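You operate a simulated robot arm through the tools that you are given. There is no shell and no other tool. Be economical: measure what you need, move in short steps, check, and stop when the job is done.

You run a simulated two-armed robot. Do the job below in one go: nothing can be reset, and whatever is moved stays where it is left.

Task
Take the clear measuring jug from the lower shelf of the yellow rack and leave it on the top shelf of the yellow rack. Then take the long glass pipe with blue and yellow ends and put it on the top shelf of the grey rack. Then take the short glass pipe with blue ends and put it on the top of the filter. Then fetch the beaker with the red rim and stand it on the shelf under the gasket table. Keep to this order. Set down upright: clear measuring jug, beaker with the red rim.

It is judged by the outcome, as a careful person would: the job done as asked, and still so three seconds after it is handed in. It fails if anything else is knocked over, pushed out of place, dropped, spilled or broken.

Robot
Two 7-joint arms with fingered hands on one trunk, on a base that drives. Base frame: it is fixed to the floor where the robot stands at the start and does not move with it; the origin is under the middle of the robot, x ahead of it, y to its left, z up; the surface under the hand at the start is at about z = 1460. Lengths are in mm, angles in degrees, forces in N, time in s.
The left shoulder is at the start at [21, 173, 1581], the right one opposite. With the tool pointing down near the work surface each hand reaches from about 320 to 740 mm from the robot's upright axis, wherever it stands, measured 20 degrees to its own side. Places, roughly: beaker with the red rim [-2250, 9250, 750]; clear measuring jug [500, 0, 750]; long glass pipe with blue and yell (25x8x7 cm) [-2900, -1400, 800]; shelf under the gasket table [-3600, 5600, 300]; short glass pipe with blue ends (20x8x7 cm) [-2300, 9100, 800]; top of the filter [-4700, 7400, 800]; top shelf of the grey rack [600, 1200, 1500]; top shelf of the yellow rack [500, 0, 1500]. Payload 3.5 kg a hand.
The tool frame of a hand sits at the grasp point between the pads (the TCP): z along the fingers, y along the line on which they close. The tips reach 30 mm beyond it. The gripper opens to 104 mm. The gripper's body begins 35 mm behind the TCP. The gripper is a hand of 3 fingers: y runs from the thumb to the fingers, the wrist lies at [-15, -104, -178] in the tool frame, and closing takes about 1.5 s.
Orientation is told as [roll, pitch, yaw] about the base's x, y, z axes, in that order, counted from this pose: with the fingers straight down and the wrist toward the robot, the tool's x, y and z point along [0, 1, 0], [1, 0, 0] and [0, 0, -1] of the base frame.

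Tools
- The arms move only by the tool servo_tool. It takes "left_commands", "right_commands" or both (then of equal length, played together; a hand with none holds still); each is a list of rows, each an object of numbers (a shift or turn left out is 0, a gripper value left out holds the last): "ax", "ay", "az": the turn, a rotation vector about the base's x, y, z in units of 8 degrees (1.0 is 8 degrees); "dx", "dy", "dz": the shift along the base's x, y, z in units of 30 mm (1.0 is 30 mm). In form: [{"ax": .., "ay": .., "az": .., "dx": .., "dy": .., "dz": ..}, ...]. A call has 1 to 8 rows; each row shifts and turns the commanded pose from where the row before left it. "left_gripper" and "right_gripper" are, for a hand that has rows, the opening in per cent of the stroke, from 0 (shut) to 100 (fully open), set as the call begins (left out, the last holds). A call with a number of a shift or a turn outside -1 to 1 is refused whole. Each row takes 0.2 s and may step no farther than 50 mm and 8.6 degrees from the row before; otherwise, or with a gripper value out of range, the whole call is refused. Where a pose cannot be reached the arm comes as near as it can. A force on the tool above 40 N (or 10 N above the force at the start of the call, whichever is more), or a blocked arm, ends the call early, and 0.2 s more pass. Each finger travels about 72 mm/s and halts on what it meets, pressing with about 29 N; the grip force reading is that of the motor and also rises with nothing between the fingers. The clock runs only during rows and for 0.2 s after the last one: add rows that do not move to give the fingers time. The reply holds the time, the measured pose of the TCP, the force on the tool along the base axes, the opening and the grip force, in the units named above and with some noise, with the torque about the TCP (base axes, N m) and any sound that the robot's microphone picked up.
- Cameras (640 x 400 px; columns grow to the right, rows downward): "scene" is now at [100.7, 11.8, 1755.9]; the picture's right is [-0.03, -1.00, 0.00], its down [-0.50, 0.01, -0.87] and it looks along [0.87, -0.03, -0.50] (base axes); focal length 214 px, centre (320, 200). "left" rides on the left gripper at [-64, -94, -117] in its tool frame; the picture's right is [-0.72, -0.33, 0.61], its down [0.64, -0.65, 0.40] and it looks along [0.27, 0.68, 0.68] (tool axes); focal length 238 px, centre (320, 200). "right" rides on the right gripper at [64, -94, -117] in its tool frame; the picture's right is [-0.72, 0.33, -0.61], its down [-0.64, -0.65, 0.40] and it looks along [-0.27, 0.68, 0.68] (tool axes); focal length 238 px, centre (320, 200).
- grab_frame(camera): a new picture of that camera. It takes no simulated time.
- lift_body(by): slides the trunk up (or, below 0, down) by that many mm; the arms and the scene camera ride with it, the base frame stays. It gives what a move gives, with no picture.
- drive_base(legs): drives the robot by 1 to 6 legs, each [ahead, left, turn to the left] in mm, mm and degrees, along the robot's own axes; the way and the turn of a leg run together, so that a leg with both is an arc; at most 1500 mm and 180 degrees a leg. The arms and the cameras ride along, it lands a little off, and it stops where it bumps. It gives what a move gives.
- set_fingers(index, middle, thumb_bend, thumb_turn, hand): sets how far each is bent, from 0 (flat) to 1 (curled in); at 0.3 the hand is open as for a grip, at 0.7 the pads meet at the TCP. One left out holds its place. A second passes; each finger stops where it meets its share of the squeeze, and holds until it gets a number again. A gripper value or a shape takes the hand back. It gives what a move gives, with no picture; readings hold the bend of each and the force on the fingers (four entries, about 0 where the hand has none), thumb and palm. thumb_turn goes from beside the hand (0) to across from the fingers (1), as for a grip.
- preshape(shape, hand): the hand has 3 fingers and takes this shape, open, in about a second: jaw (thumb against the fingers, like two jaws); tri (thumb and two fingers); tip (a fingertip pinch); poke (one finger out to press); point (the index stretched); flat (the hand flat); cup (the hand cupped); fist (a fist). The gripper value then closes the fingers along that shape, each until it touches; the sizes above hold for jaw. It gives what a move gives, with no picture.
- pan_tilt(pan, tilt): turns the head with the scene camera to pan (to the left, within 86 degrees either way) and tilt (down, from -29 to 69), counted from straight ahead of the robot. It gives what a move gives.
- pixel_to_xyz(camera, pixels): there is no depth. For up to 12 entries [column, row, z] of the newest picture of that camera ("zoom" is the newest enlarged one), the place [x, y] in the base frame at which the ray of that pixel passes the height z, good to about 3 mm, but the place of the scene camera against the robot may be out by one fixed shift of up to 18 mm in any direction. It takes no simulated time.
- zoom(camera, box): a new picture of the part [left, top, right, bottom] of that camera's present view, enlarged. It takes no simulated time.
- sign_off(): hands the job in; it is judged then, once.

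Work in short steps. Measure before you move; look again where a grasp or a placing could have gone wrong, and mend it. You have 110 turns and 88 pictures in all, those below and enlarged ones among them. Open the grippers and draw the arms clear of the work before you hand the job in, unless the task says otherwise; then end with one line.

The tools are called by a JSON object that holds its "op" and its "data". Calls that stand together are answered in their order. servo_tool: Moves the arms, as the interface text tells. Its arguments: {"type":"object","properties":{"left_commands":{"type":"array","items":{"type":"object","properties":{"ax":{"type":"number"},"ay":{"type":"number"},"az":{"type":"number"},"dx":{"type":"number"},"dy":{"type":"number"},"dz":{"type":"number"}}}},"left_gripper":{"type":"number"},"right_commands":{"type":"array","items":{"type":"object","properties":{"ax":{"type":"number"},"ay":{"type":"number"},"az":{"type":"number"},"dx":{"type":"number"},"dy":{"type":"number"},"dz":{"type":"number"}}}},"right_gripper":{"type":"number"}},"required":[]} The other tools are called the same way: lift_body (by) slides the trunk up or down; preshape (shape, hand) gives the hand a shape; set_fingers (index, middle, thumb_bend, thumb_turn, hand) moves the fingers one by one; drive_base (legs) drives the base; pan_tilt (pan, tilt) turns the head that bears the scene camera; grab_frame (camera) takes a picture; pixel_to_xyz (camera, pixels) gives the place at which the rays of pixels pass given heights; zoom (camera, box) takes an enlarged picture of a part of a camera's view; sign_off () hands the job in.

At the start:

```text
clock: 0.0
left_position: [466.7, 83.1, 1721.4]
left_tool_rot: [0.0, -0.1, 0.0]
left_ft_force: [-0.9, 0.1, -0.5]
left_torque: [0.0, 0.02, 0.03]
left_width: 103.3
left_grip_force: 0.0
left_shape: jaw
left_bend: [0.3, 0.3, 0.3, 0.98]
left_finger forces: [0.1, 0.0, 0.1, 0.0, 0.0, 0.1]
right_position: [442.2, -274.7, 1701.4]
right_tool_rot: [0.0, 0.0, -0.2]
right_ft_force: [0.5, -0.5, -0.2]
right_torque: [0.0, -0.01, 0.03]
right_width: 103.7
right_grip_force: 0.0
right_shape: jaw
right_bend: [0.3, 0.3, 0.3, 0.98]
right_finger forces: [0.1, 0.0, 0.1, 0.0, 0.0, 0.0]
trunk travel left (down, up): [-675.0, 79.0]
robot x, y, heading: [-4.5, -0.6, -0.4]
head pan, tilt: [-1.7, 29.8]
```

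scene: 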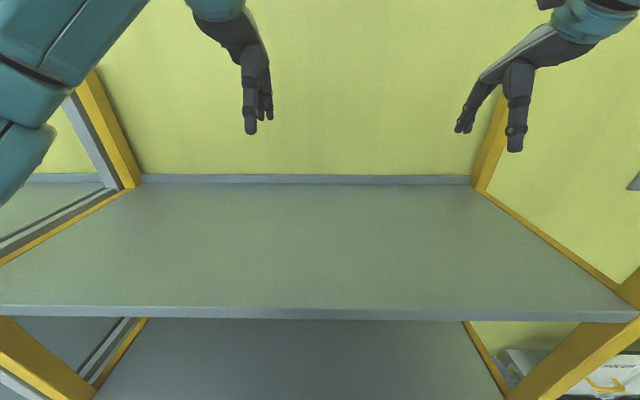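
right: 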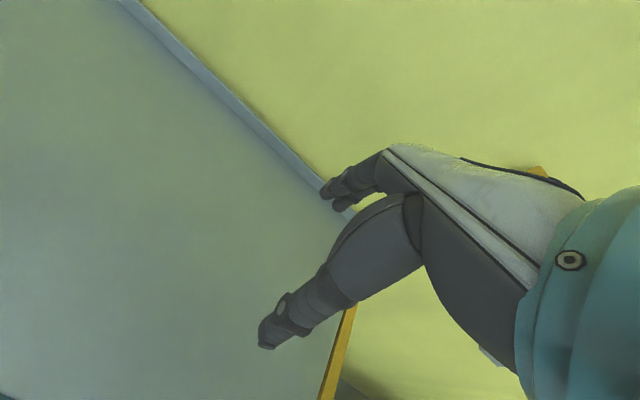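
left: 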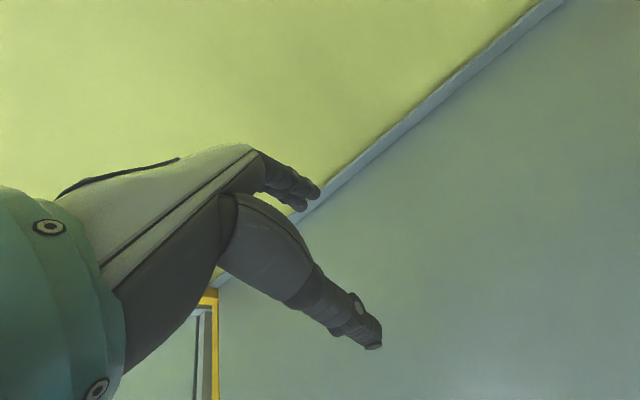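

The top shelf in front is empty; the jug is below it. I measure the shelf's front edge, then back off to see the lower shelf.

{"op": "pixel_to_xyz", "data": {"camera": "scene", "pixels": [[320, 308, 1460], [320, 185, 1460], [10, 304, 1460], [630, 312, 1460], [320, 322, 1430]]}}

{"op": "drive_base", "data": {"legs": [[-500, 0, 0]]}}

{"op": "grab_frame", "data": {"camera": "scene"}}

```text
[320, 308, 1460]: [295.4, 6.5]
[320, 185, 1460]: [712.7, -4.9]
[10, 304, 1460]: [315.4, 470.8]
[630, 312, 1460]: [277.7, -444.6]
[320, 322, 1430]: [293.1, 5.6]
```

```text
clock: 2.9
left_position: [-25.4, 84.0, 1721.1]
left_tool_rot: [0.0, 0.1, 0.0]
left_ft_force: [-0.5, 0.7, -0.3]
left_torque: [0.02, -0.02, -0.02]
left_width: 103.6
left_grip_force: 0.1
left_shape: jaw
left_bend: [0.3, 0.3, 0.3, 0.98]
left_finger forces: [0.0, 0.0, 0.0, 0.1, 0.1, 0.1]
right_position: [-50.1, -276.2, 1700.1]
right_tool_rot: [0.1, 0.0, 0.1]
right_ft_force: [0.0, -0.2, -0.8]
right_torque: [-0.01, 0.0, 0.0]
right_width: 103.4
right_grip_force: 0.0
right_shape: jaw
right_bend: [0.3, 0.3, 0.3, 0.98]
right_finger forces: [0.0, 0.0, 0.1, 0.0, 0.0, 0.1]
trunk travel left (down, up): [-675.0, 79.0]
robot x, y, heading: [-493.4, 2.7, 0.1]
head pan, tilt: [-1.7, 29.8]
```

```text
84 pictures are left
```

scene: 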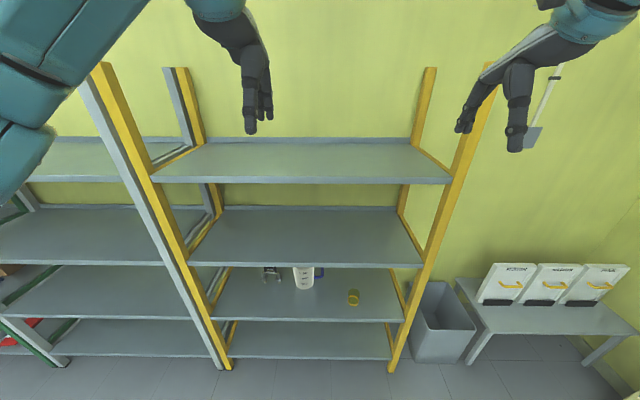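

The jug seems to be near (303,278) on the third shelf. I lower the trunk for a level look.

{"op": "lift_body", "data": {"by": -500}}

{"op": "zoom", "data": {"camera": "scene", "box": [160, 80, 480, 280]}}

```text
refused: -500 is not a number from -400 to 400
```

```text
2.00 times, centred on (320, 180) of scene
```

zoom: 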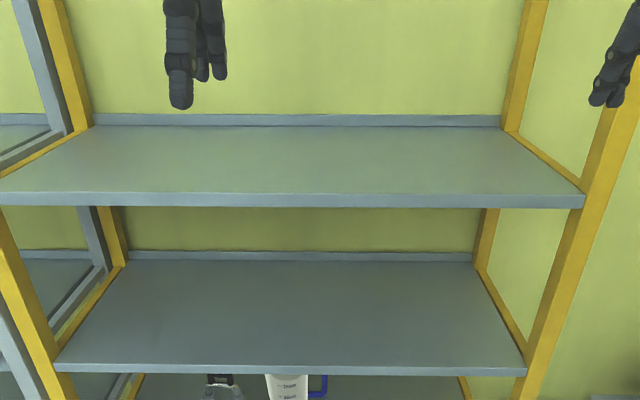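

The limit is 400 per call; I lower in two steps, then look.

{"op": "lift_body", "data": {"by": -400}}

{"op": "lift_body", "data": {"by": -200}}

{"op": "zoom", "data": {"camera": "scene", "box": [160, 80, 480, 280]}}

```text
clock: 6.8
left_position: [-25.5, 83.6, 1320.6]
left_tool_rot: [-0.1, 0.0, 0.1]
left_ft_force: [-0.3, 0.7, 0.4]
left_torque: [0.02, -0.01, -0.01]
left_width: 103.4
left_grip_force: 0.0
left_shape: jaw
left_bend: [0.3, 0.3, 0.3, 0.98]
left_finger forces: [0.1, 0.1, 0.0, 0.1, 0.0, 0.1]
right_position: [-51.8, -274.8, 1300.9]
right_tool_rot: [0.0, 0.1, 0.0]
right_ft_force: [0.6, 0.4, -0.3]
right_torque: [-0.02, 0.01, -0.01]
right_width: 103.7
right_grip_force: 0.1
right_shape: jaw
right_bend: [0.3, 0.3, 0.3, 0.98]
right_finger forces: [0.0, 0.1, 0.0, 0.0, 0.1, 0.0]
trunk travel left (down, up): [-275.0, 479.0]
robot x, y, heading: [-492.5, -0.4, -0.0]
head pan, tilt: [-1.7, 29.8]
```

```text
clock: 8.9
left_position: [-27.1, 84.1, 1122.0]
left_tool_rot: [-0.1, 0.0, 0.0]
left_ft_force: [0.1, -0.2, 0.2]
left_torque: [0.02, -0.02, -0.01]
left_width: 103.3
left_grip_force: 0.0
left_shape: jaw
left_bend: [0.3, 0.3, 0.3, 0.98]
left_finger forces: [0.0, 0.1, 0.1, 0.0, 0.0, 0.0]
right_position: [-51.5, -275.9, 1102.0]
right_tool_rot: [0.1, -0.1, 0.0]
right_ft_force: [-1.2, 0.2, 0.3]
right_torque: [-0.03, -0.03, 0.01]
right_width: 103.9
right_grip_force: 0.0
right_shape: jaw
right_bend: [0.3, 0.3, 0.3, 0.98]
right_finger forces: [0.0, 0.1, 0.0, 0.0, 0.0, 0.0]
trunk travel left (down, up): [-75.0, 679.0]
robot x, y, heading: [-493.9, -2.1, 0.2]
head pan, tilt: [-1.7, 29.8]
```

```text
2.00 times, centred on (320, 180) of scene
```

zoom: 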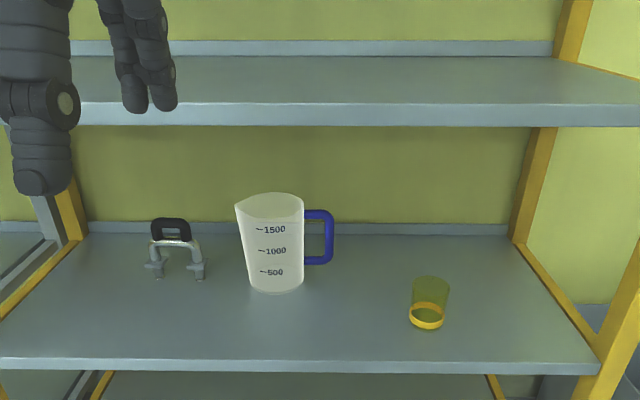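

Jug body spans (235–305, 195–292) in the zoom with a blue handle at right. I compute the shelf height by matching the front edge to x≈295.

{"op": "pixel_to_xyz", "data": {"camera": "zoom", "pixels": [[300, 362, 650], [300, 362, 680], [300, 362, 700], [300, 362, 720], [300, 105, 1080], [274, 294, 680], [274, 294, 700], [236, 205, 860], [304, 197, 860], [426, 325, 680], [250, 288, 700], [302, 288, 700]]}}

{"op": "pixel_to_xyz", "data": {"camera": "zoom", "pixels": [[300, 373, 680], [300, 105, 1060], [300, 105, 1040], [300, 123, 1040], [300, 223, 720], [300, 223, 700], [300, 42, 1100], [332, 212, 850], [332, 260, 760]]}}

```text
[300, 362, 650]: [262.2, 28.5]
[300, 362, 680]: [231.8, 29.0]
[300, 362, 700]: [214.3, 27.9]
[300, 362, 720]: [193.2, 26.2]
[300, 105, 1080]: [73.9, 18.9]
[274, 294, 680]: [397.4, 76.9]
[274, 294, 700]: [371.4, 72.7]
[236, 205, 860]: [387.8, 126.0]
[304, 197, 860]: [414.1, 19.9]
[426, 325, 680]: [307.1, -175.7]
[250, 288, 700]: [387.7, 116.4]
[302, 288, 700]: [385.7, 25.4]
```

```text
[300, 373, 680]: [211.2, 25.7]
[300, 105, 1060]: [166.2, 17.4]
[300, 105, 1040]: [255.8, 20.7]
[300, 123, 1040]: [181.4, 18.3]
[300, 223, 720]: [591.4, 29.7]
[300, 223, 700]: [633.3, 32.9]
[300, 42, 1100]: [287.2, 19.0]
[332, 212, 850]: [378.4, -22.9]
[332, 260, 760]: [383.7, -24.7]
```

Shelf is at about z≈620, jug ≈180 tall, handle bar around (540,-27,~735), with a yellow cup at its right. I turn the right hand horizontal and tuck the left arm, here in free space.

{"op": "servo_tool", "data": {"right_commands": [{"ax": 0.94}, {"ax": 0.94}, {"ax": 0.94}, {"ax": 0.94}, {"ax": 0.94}, {"ax": 0.94}, {"ax": 0.94}, {"ax": 0.94}], "left_commands": [{"dx": -0.9, "dy": 0.9}, {"dx": -0.9, "dy": 0.9}, {"dx": -0.9, "dy": 0.9}, {"dx": -0.9, "dy": 0.9}, {"dx": -0.9, "dy": 0.9}, {"dx": -0.9, "dy": 0.9}, {"dx": -0.9, "dy": 0.9}, {"dx": -0.9, "dy": 0.9}]}}

{"op": "servo_tool", "data": {"right_commands": [{"ax": 0.94}, {"ax": 0.94}, {"ax": 0.94}, {"ax": 0.94}, {"az": -0.94}, {"az": -0.94}, {"az": -0.94}, {"az": -0.94}]}}

{"op": "servo_tool", "data": {"right_commands": [{"az": -0.94, "dy": 0.8}, {"az": -0.94, "dy": 0.8}, {"az": -0.94, "dy": 0.8}, {"az": -0.94, "dy": 0.8}, {"dy": 0.8}]}}

{"op": "lift_body", "data": {"by": -75}}

{"op": "grab_frame", "data": {"camera": "scene"}}

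```text
clock: 10.7
left_position: [-199.0, 266.8, 1065.0]
left_tool_rot: [0.0, 0.0, 0.1]
left_ft_force: [-0.5, -0.5, -0.3]
left_torque: [0.0, 0.0, -0.01]
left_width: 103.6
left_grip_force: 0.1
left_shape: jaw
left_bend: [0.3, 0.3, 0.3, 0.98]
left_finger forces: [0.0, 0.1, 0.0, 0.0, 0.0, 0.0]
left hand out of reach, approached as far as the arm can: row 6, 7, 8
right_position: [-51.3, -275.4, 1099.7]
right_tool_rot: [60.3, 0.1, 0.0]
right_ft_force: [0.3, 0.3, -0.2]
right_torque: [-0.01, -0.03, 0.02]
right_width: 103.5
right_grip_force: 0.0
right_shape: jaw
right_bend: [0.3, 0.3, 0.3, 0.98]
right_finger forces: [0.0, 0.1, 0.0, 0.0, 0.0, 0.2]
trunk travel left (down, up): [-75.0, 679.0]
robot x, y, heading: [-491.8, -0.5, 0.0]
head pan, tilt: [-1.7, 29.8]
```

```text
clock: 12.5
left_position: [-200.1, 267.1, 1066.6]
left_tool_rot: [-0.1, 0.1, 0.1]
left_ft_force: [-0.8, 0.1, 0.7]
left_torque: [-0.01, 0.01, -0.02]
left_width: 103.3
left_grip_force: 0.1
left_shape: jaw
left_bend: [0.3, 0.3, 0.3, 0.98]
left_finger forces: [0.0, 0.0, 0.1, 0.0, 0.0, 0.1]
right_position: [-38.1, -294.4, 1115.1]
right_tool_rot: [90.4, -0.1, -30.2]
right_ft_force: [0.2, 0.3, 0.3]
right_torque: [0.03, 0.01, 0.02]
right_width: 103.8
right_grip_force: 0.0
right_shape: jaw
right_bend: [0.3, 0.3, 0.3, 0.98]
right_finger forces: [0.1, 0.1, 0.0, 0.1, 0.0, 0.0]
right hand out of reach, approached as far as the arm can: row 7, 8
trunk travel left (down, up): [-75.0, 679.0]
robot x, y, heading: [-491.5, -1.6, 0.1]
head pan, tilt: [-1.7, 29.8]
```

```text
clock: 13.7
left_position: [-199.0, 267.7, 1065.4]
left_tool_rot: [0.0, 0.0, 0.1]
left_ft_force: [-0.5, 0.2, -0.5]
left_torque: [0.0, -0.02, 0.0]
left_width: 103.7
left_grip_force: 0.1
left_shape: jaw
left_bend: [0.3, 0.3, 0.3, 0.98]
left_finger forces: [0.1, 0.0, 0.0, 0.0, 0.0, 0.0]
right_position: [12.7, -214.2, 1173.0]
right_tool_rot: [89.5, -1.5, -57.1]
right_ft_force: [0.4, 0.5, 0.0]
right_torque: [-0.02, -0.03, 0.02]
right_width: 103.7
right_grip_force: 0.1
right_shape: jaw
right_bend: [0.3, 0.3, 0.3, 0.98]
right_finger forces: [0.0, 0.0, 0.0, 0.1, 0.0, 0.0]
right hand out of reach, approached as far as the arm can: row 1, 2, 3, 4
trunk travel left (down, up): [-75.0, 679.0]
robot x, y, heading: [-495.3, 1.1, -0.0]
head pan, tilt: [-1.7, 29.8]
```

```text
clock: 14.8
left_position: [-155.9, 267.2, 974.1]
left_tool_rot: [-0.2, 6.3, 0.0]
left_ft_force: [0.1, 0.6, 0.1]
left_torque: [0.01, 0.0, 0.0]
left_width: 103.6
left_grip_force: 0.0
left_shape: jaw
left_bend: [0.3, 0.3, 0.3, 0.98]
left_finger forces: [0.0, 0.1, 0.0, 0.0, 0.0, 0.1]
right_position: [62.8, -214.2, 1062.8]
right_tool_rot: [84.4, 1.5, -56.9]
right_ft_force: [-0.1, -0.2, -0.5]
right_torque: [0.01, 0.0, 0.03]
right_width: 103.4
right_grip_force: 0.1
right_shape: jaw
right_bend: [0.3, 0.3, 0.3, 0.98]
right_finger forces: [0.0, 0.0, 0.1, 0.0, 0.0, 0.0]
trunk travel left (down, up): [0.0, 754.0]
robot x, y, heading: [-494.2, 0.1, 0.1]
head pan, tilt: [-1.7, 29.8]
```

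```text
81 pictures are left
```

scene: 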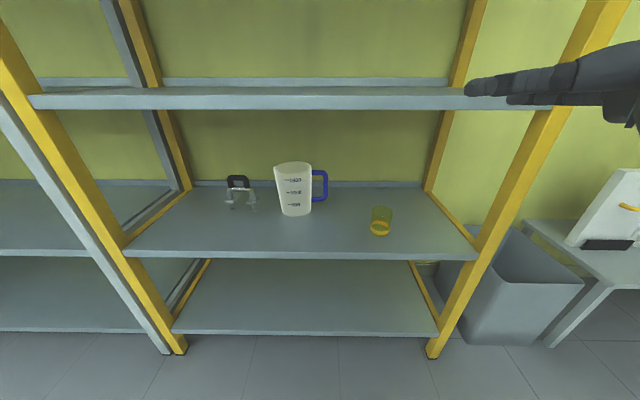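

The right hand is horizontal now but was reach-limited while high. I lower it towards handle height.

{"op": "servo_tool", "data": {"right_commands": [{"dz": -1}, {"dz": -1}, {"dz": -1}, {"dz": -1}, {"dz": -1}, {"dz": -1}, {"dz": -1}, {"dz": -1}]}}

```text
clock: 16.6
left_position: [-155.7, 267.0, 973.1]
left_tool_rot: [-0.1, 6.4, -0.1]
left_ft_force: [-0.5, 0.5, -0.4]
left_torque: [-0.01, -0.01, -0.01]
left_width: 103.9
left_grip_force: 0.0
left_shape: jaw
left_bend: [0.3, 0.3, 0.3, 0.98]
left_finger forces: [0.1, 0.0, 0.0, 0.0, 0.0, 0.0]
right_position: [134.9, -206.3, 905.0]
right_tool_rot: [84.0, 1.6, -56.9]
right_ft_force: [0.7, 0.5, 0.4]
right_torque: [0.0, -0.03, 0.0]
right_width: 103.9
right_grip_force: 0.2
right_shape: jaw
right_bend: [0.3, 0.3, 0.3, 0.98]
right_finger forces: [0.0, 0.0, 0.1, 0.0, 0.1, 0.0]
right hand out of reach, approached as far as the arm can: row 1, 2, 3, 4, 5, 6, 7, 8
trunk travel left (down, up): [0.0, 754.0]
robot x, y, heading: [-493.1, -3.0, -0.1]
head pan, tilt: [-1.7, 29.8]
```

It drifts forward, so the commanded pose was too close to the shoulder. I move it forward and down further.

{"op": "servo_tool", "data": {"right_commands": [{"dx": 1, "dz": -0.5}, {"dx": 1, "dz": -0.5}, {"dx": 0.5, "dz": -0.9}, {"dz": -0.9}, {"dz": -0.9}, {"dz": -0.9}]}}

{"op": "grab_frame", "data": {"camera": "right"}}

{"op": "grab_frame", "data": {"camera": "scene"}}

```text
clock: 18.0
left_position: [-155.9, 265.5, 973.3]
left_tool_rot: [-0.2, 6.4, 0.0]
left_ft_force: [-0.4, -0.7, 0.6]
left_torque: [-0.01, -0.01, 0.02]
left_width: 103.6
left_grip_force: 0.0
left_shape: jaw
left_bend: [0.3, 0.3, 0.3, 0.98]
left_finger forces: [0.0, 0.0, 0.1, 0.1, 0.0, 0.0]
right_position: [223.3, -212.1, 892.2]
right_tool_rot: [84.0, 1.6, -56.9]
right_ft_force: [-0.6, 0.5, 0.6]
right_torque: [-0.01, 0.02, -0.01]
right_width: 103.9
right_grip_force: 0.1
right_shape: jaw
right_bend: [0.3, 0.3, 0.3, 0.98]
right_finger forces: [0.1, 0.0, 0.0, 0.0, 0.0, 0.0]
right hand out of reach, approached as far as the arm can: row 1, 2, 3, 4, 5, 6
trunk travel left (down, up): [0.0, 754.0]
robot x, y, heading: [-490.1, -1.4, 0.2]
head pan, tilt: [-1.7, 29.8]
```

```text
80 pictures are left
```

right: 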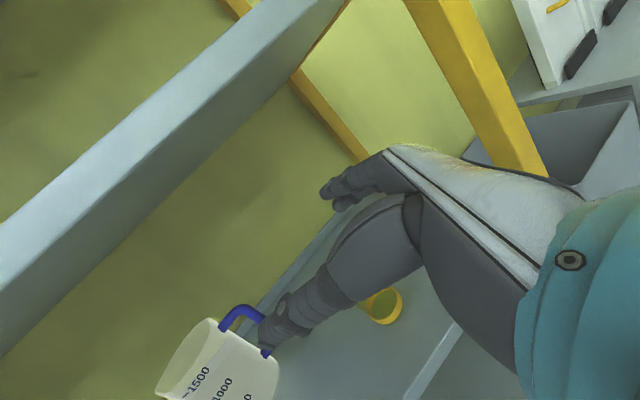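

```text
79 pictures are left
```

scene: 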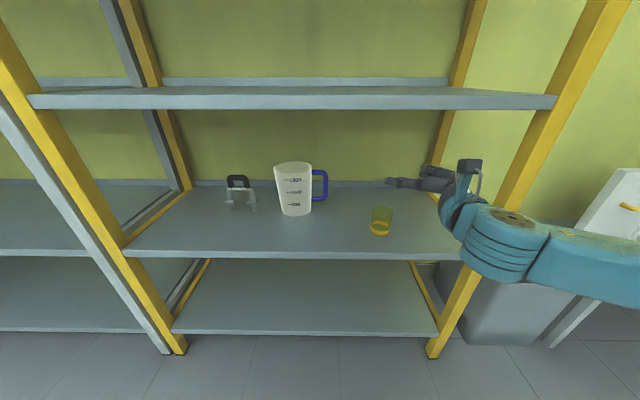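

The arm seems held by a wrist limit (rotation stuck at roll 84, yaw -57). I draw back a bit and unwind some yaw to see whether it then tracks.

{"op": "servo_tool", "data": {"right_commands": [{"dx": -1}, {"dx": -1}, {"az": 1}, {"az": 1}, {"az": 1}, {}]}}

{"op": "servo_tool", "data": {"right_commands": [{"dz": -0.5}, {"dz": -0.5}]}}

```text
clock: 19.4
left_position: [-155.6, 266.5, 973.2]
left_tool_rot: [-0.2, 6.3, 0.0]
left_ft_force: [0.3, -0.4, -0.7]
left_torque: [-0.01, 0.01, -0.01]
left_width: 103.8
left_grip_force: 0.1
left_shape: jaw
left_bend: [0.3, 0.3, 0.3, 0.98]
left_finger forces: [0.1, 0.0, 0.0, 0.0, 0.1, 0.1]
right_position: [162.9, -212.3, 900.1]
right_tool_rot: [84.4, 1.7, -32.8]
right_ft_force: [-0.9, -0.6, 0.1]
right_torque: [-0.02, 0.03, 0.04]
right_width: 103.9
right_grip_force: 0.2
right_shape: jaw
right_bend: [0.3, 0.3, 0.3, 0.98]
right_finger forces: [0.0, 0.0, 0.1, 0.0, 0.0, 0.1]
right hand out of reach, approached as far as the arm can: row 1, 2
trunk travel left (down, up): [0.0, 754.0]
robot x, y, heading: [-495.7, 3.3, -0.0]
head pan, tilt: [-1.7, 29.8]
```

```text
clock: 20.0
left_position: [-155.3, 267.1, 973.2]
left_tool_rot: [-0.2, 6.3, -0.1]
left_ft_force: [-0.2, 0.0, 0.5]
left_torque: [-0.03, -0.03, 0.02]
left_width: 103.3
left_grip_force: 0.1
left_shape: jaw
left_bend: [0.3, 0.3, 0.3, 0.98]
left_finger forces: [0.0, 0.0, 0.0, 0.1, 0.0, 0.0]
right_position: [163.3, -211.4, 874.6]
right_tool_rot: [83.9, 1.7, -32.9]
right_ft_force: [0.1, 0.6, -0.6]
right_torque: [-0.01, 0.02, -0.01]
right_width: 104.0
right_grip_force: 0.1
right_shape: jaw
right_bend: [0.3, 0.3, 0.3, 0.98]
right_finger forces: [0.0, 0.0, 0.0, 0.2, 0.1, 0.0]
trunk travel left (down, up): [0.0, 754.0]
robot x, y, heading: [-495.4, 4.1, 0.2]
head pan, tilt: [-1.7, 29.8]
```

With yaw -33 it tracks. I lower to handle height here, outside the rack (fingers at x≈160, shelf edge 295).

{"op": "servo_tool", "data": {"right_commands": [{"dz": -0.9, "ax": 0.25}, {"dz": -0.9, "ax": 0.25}, {"dz": -0.9, "ax": 0.25}, {"dz": -0.9}, {"dz": -0.9}], "right_gripper": 70}}

{"op": "servo_tool", "data": {"right_commands": [{"dy": 0.8}, {"dy": 0.8}, {"dy": 0.8}]}}

{"op": "grab_frame", "data": {"camera": "scene"}}

{"op": "grab_frame", "data": {"camera": "right"}}

```text
clock: 21.2
left_position: [-154.7, 266.3, 973.8]
left_tool_rot: [-0.2, 6.4, -0.1]
left_ft_force: [0.2, 0.8, -0.4]
left_torque: [-0.01, -0.03, 0.01]
left_width: 103.9
left_grip_force: 0.0
left_shape: jaw
left_bend: [0.3, 0.3, 0.3, 0.98]
left_finger forces: [0.1, 0.0, 0.0, 0.0, 0.0, 0.0]
right_position: [185.3, -235.8, 902.0]
right_tool_rot: [88.8, 5.2, -32.5]
right_ft_force: [0.0, -0.6, 0.0]
right_torque: [0.01, 0.05, 0.02]
right_width: 72.9
right_grip_force: 0.1
right_shape: jaw
right_bend: [0.27, 0.37, 0.58, 0.99]
right_finger forces: [0.0, 0.0, 0.1, 0.0, 0.1, 0.1]
right hand out of reach, approached as far as the arm can: row 1, 2, 3, 4, 5
trunk travel left (down, up): [0.0, 754.0]
robot x, y, heading: [-495.0, -1.0, 0.1]
head pan, tilt: [-1.7, 29.8]
```

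```text
clock: 22.0
left_position: [-155.2, 267.0, 973.1]
left_tool_rot: [-0.3, 6.5, 0.0]
left_ft_force: [-0.1, -0.8, 0.1]
left_torque: [0.01, 0.0, -0.01]
left_width: 103.7
left_grip_force: 0.0
left_shape: jaw
left_bend: [0.3, 0.3, 0.3, 0.98]
left_finger forces: [0.1, 0.0, 0.0, 0.0, 0.0, 0.0]
right_position: [186.0, -164.9, 915.0]
right_tool_rot: [89.1, 5.0, -32.6]
right_ft_force: [-0.2, -0.1, 0.6]
right_torque: [0.0, 0.0, -0.01]
right_width: 73.0
right_grip_force: 0.0
right_shape: jaw
right_bend: [0.27, 0.37, 0.58, 0.99]
right_finger forces: [0.0, 0.1, 0.0, 0.0, 0.0, 0.0]
right hand out of reach, approached as far as the arm can: row 1, 2
trunk travel left (down, up): [0.0, 754.0]
robot x, y, heading: [-494.9, 0.5, 0.2]
head pan, tilt: [-1.7, 29.8]
```

```text
78 pictures are left
```

scene: 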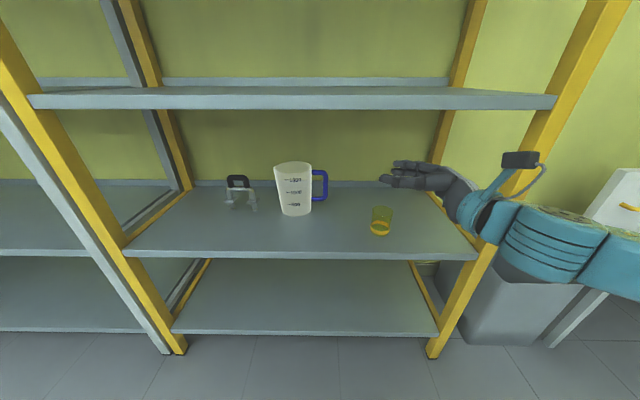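

```text
77 pictures are left
```

right: 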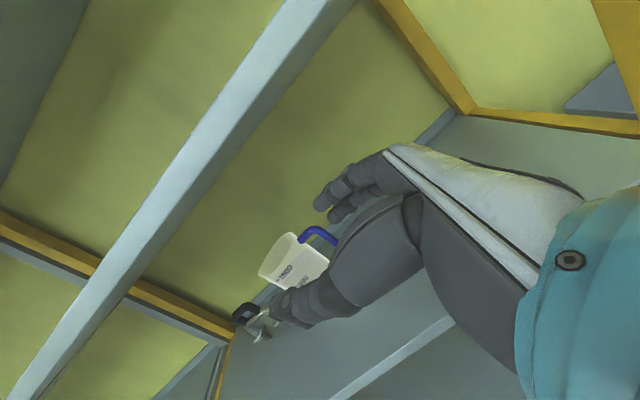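

The high-elbow posture blocks lowering with roll 90. A roll of ~55 (fingers slanting down-left, hand passing above the cup) should suit the handle bar as well; I unwind to that and lower.

{"op": "servo_tool", "data": {"right_commands": [{"az": 0.9}, {"az": 0.9}, {"az": 0.9}, {"ax": -0.9}, {"ax": -0.9}, {"ax": -0.9}, {"ax": -0.9}]}}

{"op": "servo_tool", "data": {"right_commands": [{"dz": -0.9}, {"dz": -0.9}, {"dz": -0.9}, {"dz": -0.9}, {"dz": -0.9}]}}

```text
clock: 23.6
left_position: [-156.2, 266.2, 974.0]
left_tool_rot: [-0.2, 6.3, 0.0]
left_ft_force: [0.8, 0.7, -0.1]
left_torque: [0.01, -0.02, 0.03]
left_width: 103.7
left_grip_force: 0.1
left_shape: jaw
left_bend: [0.3, 0.3, 0.3, 0.98]
left_finger forces: [0.1, 0.0, 0.0, 0.1, 0.0, 0.0]
right_position: [187.9, -165.4, 913.6]
right_tool_rot: [61.2, -1.0, -12.1]
right_ft_force: [-0.4, 0.1, 0.3]
right_torque: [0.01, 0.02, -0.02]
right_width: 73.4
right_grip_force: 0.1
right_shape: jaw
right_bend: [0.27, 0.37, 0.58, 0.99]
right_finger forces: [0.1, 0.1, 0.0, 0.2, 0.0, 0.1]
trunk travel left (down, up): [0.0, 754.0]
robot x, y, heading: [-494.2, -2.0, 0.0]
head pan, tilt: [-1.7, 29.8]
```

```text
clock: 24.8
left_position: [-154.9, 266.1, 972.7]
left_tool_rot: [-0.2, 6.5, 0.0]
left_ft_force: [0.2, 0.3, -0.2]
left_torque: [0.03, 0.0, -0.02]
left_width: 103.6
left_grip_force: 0.0
left_shape: jaw
left_bend: [0.3, 0.3, 0.3, 0.98]
left_finger forces: [0.0, 0.1, 0.0, 0.0, 0.0, 0.0]
right_position: [188.8, -164.3, 775.1]
right_tool_rot: [61.2, -1.0, -12.1]
right_ft_force: [0.8, 0.4, -0.1]
right_torque: [-0.03, 0.0, 0.01]
right_width: 72.7
right_grip_force: 0.0
right_shape: jaw
right_bend: [0.27, 0.37, 0.58, 0.99]
right_finger forces: [0.0, 0.0, 0.0, 0.1, 0.0, 0.1]
trunk travel left (down, up): [0.0, 754.0]
robot x, y, heading: [-493.6, 1.2, 0.1]
head pan, tilt: [-1.7, 29.8]
```

It reached z=775. Check the arm and the rack post before driving in.

{"op": "drive_base", "data": {"legs": [[180, 0, 0]]}}

{"op": "grab_frame", "data": {"camera": "scene"}}

{"op": "grab_frame", "data": {"camera": "right"}}

```text
clock: 26.4
left_position: [27.4, 264.4, 972.9]
left_tool_rot: [-0.2, 6.3, -0.2]
left_ft_force: [0.1, -0.7, -0.8]
left_torque: [0.01, -0.02, -0.02]
left_width: 103.9
left_grip_force: 0.0
left_shape: jaw
left_bend: [0.3, 0.3, 0.3, 0.98]
left_finger forces: [0.0, 0.1, 0.0, 0.2, 0.1, 0.0]
right_position: [369.3, -167.8, 774.6]
right_tool_rot: [61.3, -0.8, -12.4]
right_ft_force: [0.7, 0.0, 0.1]
right_torque: [0.01, 0.01, -0.01]
right_width: 72.9
right_grip_force: 0.0
right_shape: jaw
right_bend: [0.27, 0.37, 0.58, 0.99]
right_finger forces: [0.0, 0.1, 0.1, 0.0, 0.0, 0.1]
trunk travel left (down, up): [0.0, 754.0]
robot x, y, heading: [-311.8, -1.2, -0.1]
head pan, tilt: [-1.7, 29.8]
```

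```text
76 pictures are left
```

scene: 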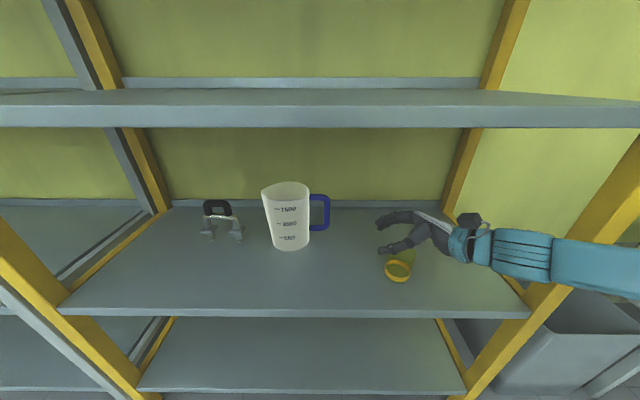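

```text
75 pictures are left
```

right: 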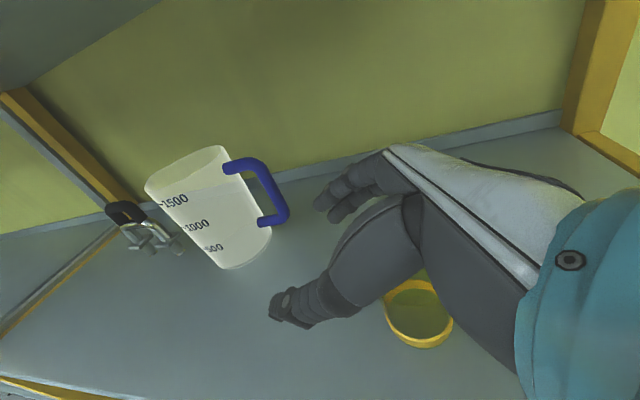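

Hand clears the cup. I triangulate the handle bar with both cameras (right cam bar centre ≈(280,205), scene ≈(327,212)).

{"op": "pixel_to_xyz", "data": {"camera": "right", "pixels": [[268, 185, 740], [268, 185, 700], [284, 214, 700], [284, 214, 660], [264, 165, 780], [264, 165, 740], [263, 218, 680], [227, 167, 780], [232, 268, 620], [425, 346, 620]]}}

{"op": "pixel_to_xyz", "data": {"camera": "scene", "pixels": [[327, 212, 740], [327, 212, 700], [327, 196, 780], [327, 196, 740], [327, 230, 700], [327, 230, 660], [309, 215, 740], [290, 251, 620], [400, 279, 620], [309, 186, 800]]}}

```text
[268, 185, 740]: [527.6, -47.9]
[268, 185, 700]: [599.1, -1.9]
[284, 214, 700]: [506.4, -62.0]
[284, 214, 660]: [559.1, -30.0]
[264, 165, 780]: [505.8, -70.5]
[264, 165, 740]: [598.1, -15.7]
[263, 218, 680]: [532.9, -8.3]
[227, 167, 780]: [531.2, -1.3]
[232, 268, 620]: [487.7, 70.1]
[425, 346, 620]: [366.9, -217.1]
```

```text
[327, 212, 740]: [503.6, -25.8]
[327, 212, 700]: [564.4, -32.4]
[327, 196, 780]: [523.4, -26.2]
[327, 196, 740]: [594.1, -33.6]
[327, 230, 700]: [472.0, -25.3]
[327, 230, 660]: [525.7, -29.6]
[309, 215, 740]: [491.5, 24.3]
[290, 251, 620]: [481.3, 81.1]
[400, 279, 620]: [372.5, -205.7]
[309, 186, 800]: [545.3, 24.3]
```

Bar is at about (542,-40), z 672–765, consistent in both (scene shift ≈ +11 in y). I drive forward and left to put the hand just right of the handle.

{"op": "drive_base", "data": {"legs": [[0, 55, 0], [160, 0, 0]]}}

{"op": "grab_frame", "data": {"camera": "scene"}}

{"op": "grab_frame", "data": {"camera": "right"}}

```text
clock: 28.3
left_position: [186.6, 319.2, 972.9]
left_tool_rot: [-0.1, 6.4, -0.2]
left_ft_force: [0.6, 0.3, 0.5]
left_torque: [-0.02, 0.01, -0.02]
left_width: 104.0
left_grip_force: 0.0
left_shape: jaw
left_bend: [0.3, 0.3, 0.3, 0.98]
left_finger forces: [0.1, 0.0, 0.1, 0.0, 0.0, 0.0]
right_position: [528.4, -113.3, 776.4]
right_tool_rot: [61.1, -1.0, -12.2]
right_ft_force: [-0.1, -1.1, -0.5]
right_torque: [0.02, 0.0, -0.02]
right_width: 73.2
right_grip_force: 0.1
right_shape: jaw
right_bend: [0.27, 0.37, 0.58, 0.99]
right_finger forces: [0.0, 0.0, 0.0, 0.1, 0.0, 0.0]
trunk travel left (down, up): [0.0, 754.0]
robot x, y, heading: [-149.2, 54.2, -0.2]
head pan, tilt: [-1.7, 29.8]
```

```text
74 pictures are left
```

scene: 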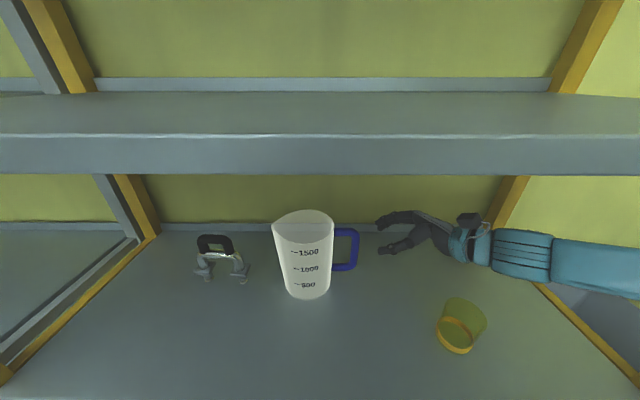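

```text
73 pictures are left
```

right: 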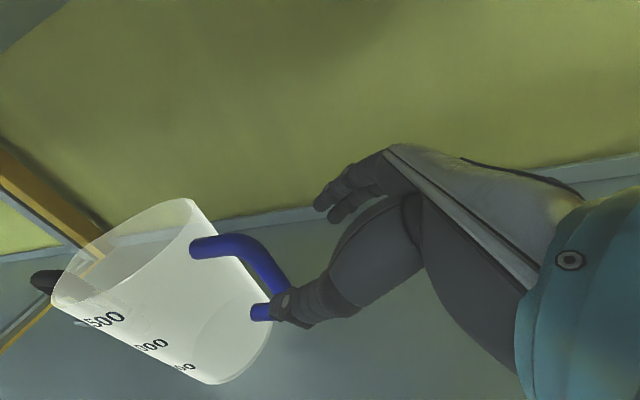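

I re-measure the bar from this closer view before moving in.

{"op": "pixel_to_xyz", "data": {"camera": "right", "pixels": [[265, 268, 760], [265, 268, 740], [265, 268, 720], [265, 268, 700], [248, 246, 760], [280, 288, 720], [280, 288, 700], [262, 312, 690], [200, 246, 770]]}}

{"op": "pixel_to_xyz", "data": {"camera": "scene", "pixels": [[353, 250, 740], [353, 250, 720], [353, 235, 760], [353, 265, 700], [353, 265, 680]]}}

```text
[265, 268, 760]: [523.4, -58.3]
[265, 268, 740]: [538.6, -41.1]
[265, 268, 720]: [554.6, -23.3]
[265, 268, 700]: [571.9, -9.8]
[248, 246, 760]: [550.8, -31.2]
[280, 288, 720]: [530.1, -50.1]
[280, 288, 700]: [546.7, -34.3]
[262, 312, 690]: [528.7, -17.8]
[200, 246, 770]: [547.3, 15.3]
```

```text
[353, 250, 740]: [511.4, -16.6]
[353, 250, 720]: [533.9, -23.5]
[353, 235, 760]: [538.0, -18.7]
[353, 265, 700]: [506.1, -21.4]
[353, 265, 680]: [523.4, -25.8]
```

Bar confirmed at ≈(541,-38). I slide in along the finger direction.

{"op": "servo_tool", "data": {"right_commands": [{"dx": 0.11, "dy": 0.625, "dz": -0.42}, {"dx": 0.11, "dy": 0.625, "dz": -0.42}, {"dx": 0.11, "dy": 0.625, "dz": -0.42}, {"dx": 0.1, "dy": 0.625, "dz": -0.42}, {}]}}

{"op": "zoom", "data": {"camera": "scene", "box": [240, 190, 480, 340]}}

{"op": "grab_frame", "data": {"camera": "right"}}

```text
clock: 29.5
left_position: [187.9, 319.2, 972.7]
left_tool_rot: [-0.2, 6.3, -0.3]
left_ft_force: [0.5, -0.5, -1.3]
left_torque: [0.03, -0.03, 0.01]
left_width: 103.8
left_grip_force: 0.0
left_shape: jaw
left_bend: [0.3, 0.3, 0.3, 0.98]
left_finger forces: [0.0, 0.0, 0.0, 0.0, 0.0, 0.1]
right_position: [540.0, -37.9, 723.9]
right_tool_rot: [61.2, -1.0, -12.4]
right_ft_force: [0.7, -0.3, -0.7]
right_torque: [0.03, 0.0, 0.0]
right_width: 73.1
right_grip_force: 0.1
right_shape: jaw
right_bend: [0.27, 0.37, 0.58, 0.99]
right_finger forces: [0.0, 0.0, 0.1, 0.0, 0.0, 0.0]
trunk travel left (down, up): [0.0, 754.0]
robot x, y, heading: [-149.1, 49.0, -0.2]
head pan, tilt: [-1.7, 29.8]
```

```text
2.67 times, centred on (360, 265) of scene
```

zoom: 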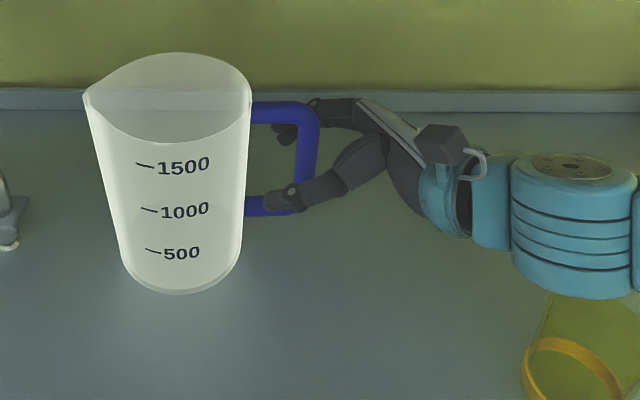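

```text
71 pictures are left
```

right: 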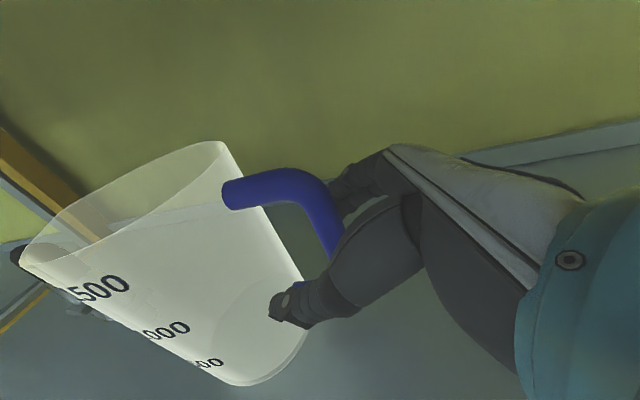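

The thumb is in front of and the fingers behind the bar. Closing.

{"op": "servo_tool", "data": {"right_commands": [{}, {}, {}, {}, {}, {}, {}, {}], "right_gripper": 0}}

{"op": "servo_tool", "data": {"right_commands": [{"dz": 0.4}, {"dz": 0.4}, {"dz": 0.4}]}}

{"op": "grab_frame", "data": {"camera": "scene"}}

```text
clock: 31.3
left_position: [186.4, 319.8, 972.9]
left_tool_rot: [-0.3, 6.4, -0.3]
left_ft_force: [0.3, -0.5, 0.4]
left_torque: [-0.01, 0.04, -0.01]
left_width: 103.7
left_grip_force: 0.0
left_shape: jaw
left_bend: [0.3, 0.3, 0.3, 0.98]
left_finger forces: [0.0, 0.0, 0.0, 0.1, 0.0, 0.1]
right_position: [540.0, -37.8, 725.0]
right_tool_rot: [61.2, -1.0, -12.3]
right_ft_force: [0.4, 0.0, -0.3]
right_torque: [0.0, 0.03, -0.06]
right_width: 0.1
right_grip_force: 28.7
right_shape: jaw
right_bend: [0.7, 0.7, 0.71, 1.0]
right_finger forces: [4.9, 1.5, 0.0, 0.0, 7.5, 0.0]
trunk travel left (down, up): [0.0, 754.0]
robot x, y, heading: [-152.4, 50.7, -0.4]
head pan, tilt: [-1.7, 29.8]
```

```text
clock: 32.1
left_position: [188.2, 320.5, 971.9]
left_tool_rot: [-0.2, 6.4, -0.3]
left_ft_force: [-0.2, -0.2, -0.6]
left_torque: [0.0, 0.0, -0.02]
left_width: 103.6
left_grip_force: 0.1
left_shape: jaw
left_bend: [0.3, 0.3, 0.3, 0.98]
left_finger forces: [0.0, 0.0, 0.1, 0.0, 0.0, 0.0]
right_position: [542.2, -39.1, 761.1]
right_tool_rot: [61.2, -1.0, -12.4]
right_ft_force: [0.2, 0.3, -1.2]
right_torque: [0.0, -0.01, -0.02]
right_width: 0.0
right_grip_force: 29.0
right_shape: jaw
right_bend: [0.7, 0.7, 0.71, 1.0]
right_finger forces: [3.5, 0.0, 0.0, 0.1, 3.3, 0.1]
trunk travel left (down, up): [0.0, 754.0]
robot x, y, heading: [-152.0, 51.3, -0.3]
head pan, tilt: [-1.7, 29.8]
```

```text
70 pictures are left
```

scene: 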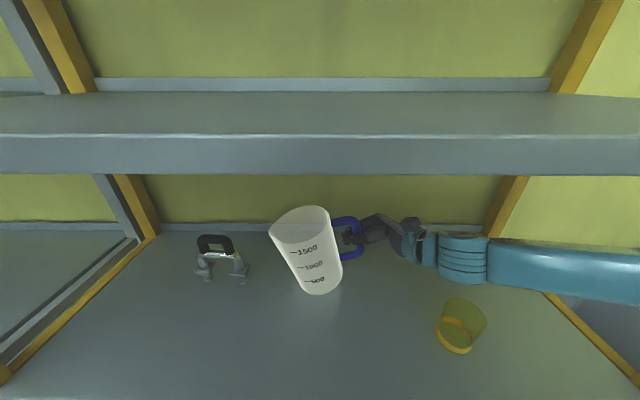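

Width 0: the fingers closed without the bar between them and the jug is now tilted, hooked at the handle. I zoom in, then set it back.

{"op": "zoom", "data": {"camera": "scene", "box": [240, 190, 480, 340]}}

{"op": "servo_tool", "data": {"right_commands": [{"dz": -0.4}, {"dz": -0.4}, {"dz": -0.4}]}}

{"op": "zoom", "data": {"camera": "scene", "box": [240, 190, 480, 340]}}

{"op": "grab_frame", "data": {"camera": "right"}}

```text
2.67 times, centred on (360, 265) of scene
```

zoom: 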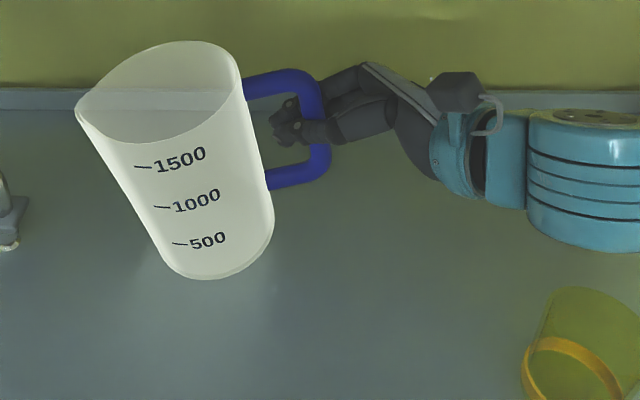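

```text
clock: 32.9
left_position: [187.2, 318.6, 972.2]
left_tool_rot: [-0.2, 6.4, -0.3]
left_ft_force: [-0.9, -0.1, 0.2]
left_torque: [0.0, 0.01, -0.01]
left_width: 103.6
left_grip_force: 0.0
left_shape: jaw
left_bend: [0.3, 0.3, 0.3, 0.98]
left_finger forces: [0.0, 0.0, 0.1, 0.1, 0.1, 0.0]
right_position: [541.3, -38.8, 724.8]
right_tool_rot: [61.2, -1.0, -12.3]
right_ft_force: [0.9, -0.5, -0.4]
right_torque: [0.03, 0.04, 0.01]
right_width: 0.0
right_grip_force: 29.1
right_shape: jaw
right_bend: [0.7, 0.7, 0.69, 1.0]
right_finger forces: [1.7, 0.1, 0.0, 0.0, 1.6, 0.1]
trunk travel left (down, up): [0.0, 754.0]
robot x, y, heading: [-152.0, 55.4, -0.1]
head pan, tilt: [-1.7, 29.8]
```

```text
2.67 times, centred on (360, 265) of scene
```

zoom: 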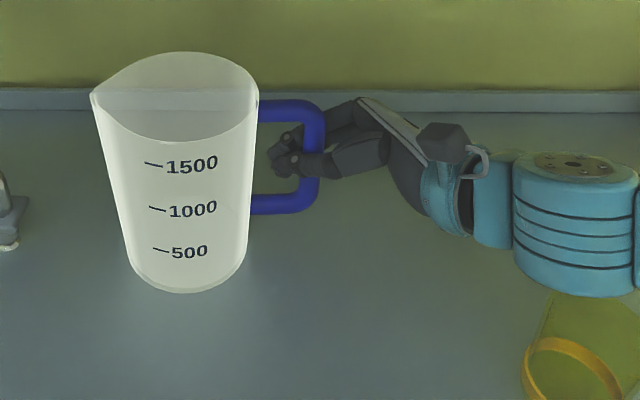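

```text
67 pictures are left
```

right: 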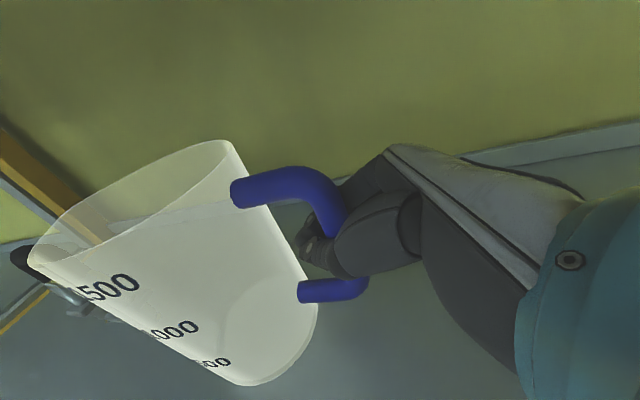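

The jug stands upright again; the bar was trapped on the palm side of the pads. I open, back off 18 mm along the fingers, and re-close.

{"op": "servo_tool", "data": {"right_commands": [{}, {}, {}, {}, {}, {"dx": -0.05, "dy": -0.26, "dz": 0.14}, {"dx": -0.05, "dy": -0.26, "dz": 0.14}], "right_gripper": 60}}

{"op": "servo_tool", "data": {"right_commands": [{}, {}, {}, {}, {}, {}, {}, {}], "right_gripper": 0}}

{"op": "zoom", "data": {"camera": "scene", "box": [240, 190, 480, 340]}}

```text
clock: 34.5
left_position: [187.2, 320.5, 972.5]
left_tool_rot: [-0.3, 6.3, -0.2]
left_ft_force: [0.7, 0.1, 0.4]
left_torque: [0.0, 0.01, 0.04]
left_width: 103.5
left_grip_force: 0.0
left_shape: jaw
left_bend: [0.3, 0.3, 0.3, 0.98]
left_finger forces: [0.1, 0.0, 0.1, 0.1, 0.1, 0.1]
right_position: [536.9, -53.1, 733.7]
right_tool_rot: [61.2, -1.0, -12.3]
right_ft_force: [0.0, 0.5, 0.5]
right_torque: [0.01, -0.03, 0.01]
right_width: 61.9
right_grip_force: 0.0
right_shape: jaw
right_bend: [0.29, 0.41, 0.65, 1.0]
right_finger forces: [0.0, 0.1, 0.0, 0.0, 0.0, 0.0]
trunk travel left (down, up): [0.0, 754.0]
robot x, y, heading: [-151.1, 58.1, -0.1]
head pan, tilt: [-1.7, 29.8]
```

```text
clock: 36.3
left_position: [188.8, 320.0, 973.0]
left_tool_rot: [-0.3, 6.3, -0.4]
left_ft_force: [-0.7, -0.2, -0.3]
left_torque: [-0.02, 0.0, -0.03]
left_width: 103.7
left_grip_force: 0.1
left_shape: jaw
left_bend: [0.3, 0.3, 0.3, 0.98]
left_finger forces: [0.0, 0.1, 0.0, 0.0, 0.0, 0.0]
right_position: [538.3, -54.7, 733.7]
right_tool_rot: [61.2, -1.0, -12.4]
right_ft_force: [0.7, 0.5, -0.3]
right_torque: [0.02, 0.02, 0.01]
right_width: 5.1
right_grip_force: 29.7
right_shape: jaw
right_bend: [0.7, 0.72, 0.77, 1.0]
right_finger forces: [1.6, 0.0, 0.1, 0.0, 1.6, 0.0]
trunk travel left (down, up): [0.0, 754.0]
robot x, y, heading: [-154.0, 52.3, -0.5]
head pan, tilt: [-1.7, 29.8]
```

```text
2.67 times, centred on (360, 265) of scene
```

zoom: 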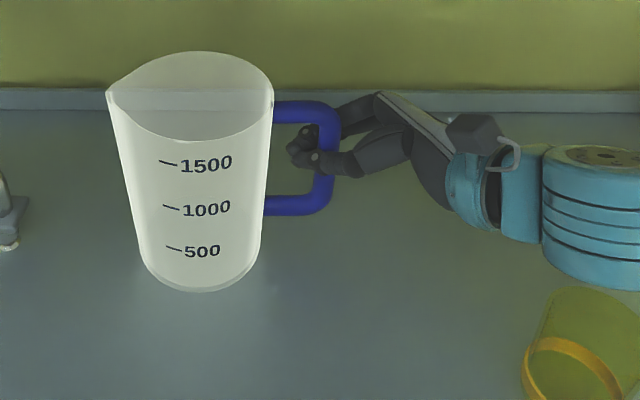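

The jug was dragged right by the hand (bar still inside the curl, not at the pads). I open, back off 28 mm more, and close again.

{"op": "servo_tool", "data": {"right_commands": [{}, {}, {}, {}, {}, {"dx": -0.09, "dy": -0.4, "dz": 0.22}, {"dx": -0.08, "dy": -0.4, "dz": 0.22}], "right_gripper": 50}}

{"op": "zoom", "data": {"camera": "scene", "box": [240, 190, 480, 340]}}

{"op": "zoom", "data": {"camera": "right", "box": [160, 100, 480, 300]}}

```text
clock: 37.9
left_position: [186.1, 318.8, 973.2]
left_tool_rot: [-0.2, 6.3, -0.2]
left_ft_force: [0.0, 0.6, 0.3]
left_torque: [0.01, 0.0, 0.0]
left_width: 103.7
left_grip_force: 0.1
left_shape: jaw
left_bend: [0.3, 0.3, 0.3, 0.98]
left_finger forces: [0.0, 0.1, 0.1, 0.1, 0.0, 0.0]
right_position: [532.9, -78.2, 747.1]
right_tool_rot: [61.2, -0.9, -12.3]
right_ft_force: [-0.3, -0.3, -0.4]
right_torque: [0.05, -0.02, 0.02]
right_width: 51.6
right_grip_force: 0.1
right_shape: jaw
right_bend: [0.74, 0.45, 0.7, 1.0]
right_finger forces: [0.0, 0.0, 0.0, 0.0, 0.0, 0.0]
trunk travel left (down, up): [0.0, 754.0]
robot x, y, heading: [-154.3, 56.2, -0.1]
head pan, tilt: [-1.7, 29.8]
```

```text
2.67 times, centred on (360, 265) of scene
```

zoom: 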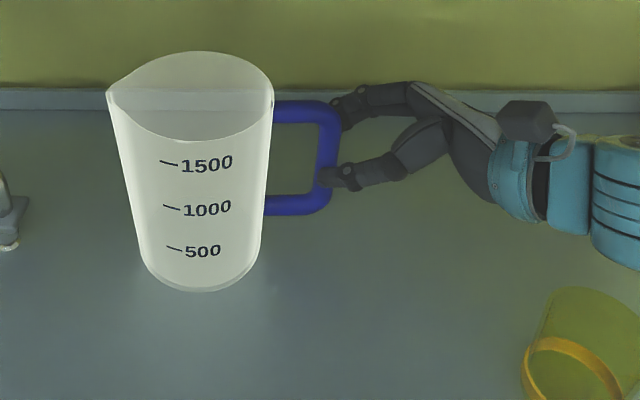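

```text
2.00 times, centred on (320, 200) of right
```

zoom: 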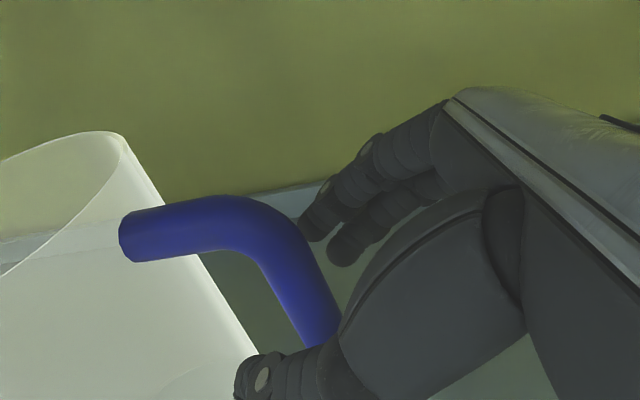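

Tips now just straddle the bar; I advance 10 mm and close.

{"op": "servo_tool", "data": {"right_commands": [{"dx": 0.06, "dy": 0.28, "dz": -0.16}, {}, {}, {}, {}, {}, {}, {}], "right_gripper": 0}}

{"op": "zoom", "data": {"camera": "scene", "box": [240, 190, 480, 340]}}

```text
clock: 39.7
left_position: [187.7, 319.5, 973.7]
left_tool_rot: [-0.2, 6.2, -0.2]
left_ft_force: [-0.2, 0.7, 0.7]
left_torque: [0.04, 0.0, 0.03]
left_width: 103.7
left_grip_force: 0.1
left_shape: jaw
left_bend: [0.3, 0.3, 0.3, 0.98]
left_finger forces: [0.1, 0.1, 0.1, 0.0, 0.1, 0.0]
right_position: [534.9, -71.1, 741.1]
right_tool_rot: [61.2, -1.1, -12.4]
right_ft_force: [-0.7, -0.1, -0.6]
right_torque: [-0.01, -0.01, -0.04]
right_width: 4.7
right_grip_force: 28.6
right_shape: jaw
right_bend: [0.7, 0.72, 0.77, 1.0]
right_finger forces: [0.3, 0.1, 0.0, 0.0, 0.0, 0.0]
trunk travel left (down, up): [0.0, 754.0]
robot x, y, heading: [-156.2, 54.8, -0.3]
head pan, tilt: [-1.7, 29.8]
```

```text
2.67 times, centred on (360, 265) of scene
```

zoom: 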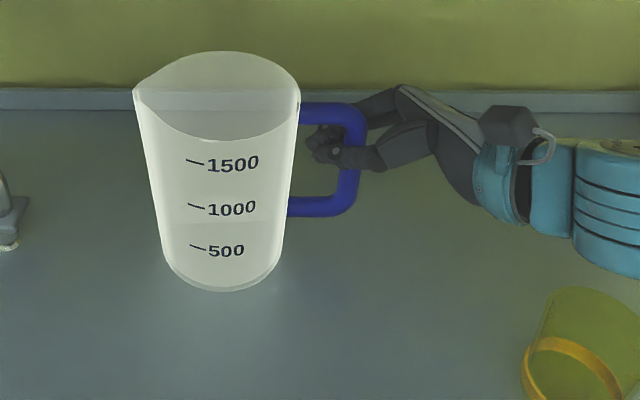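

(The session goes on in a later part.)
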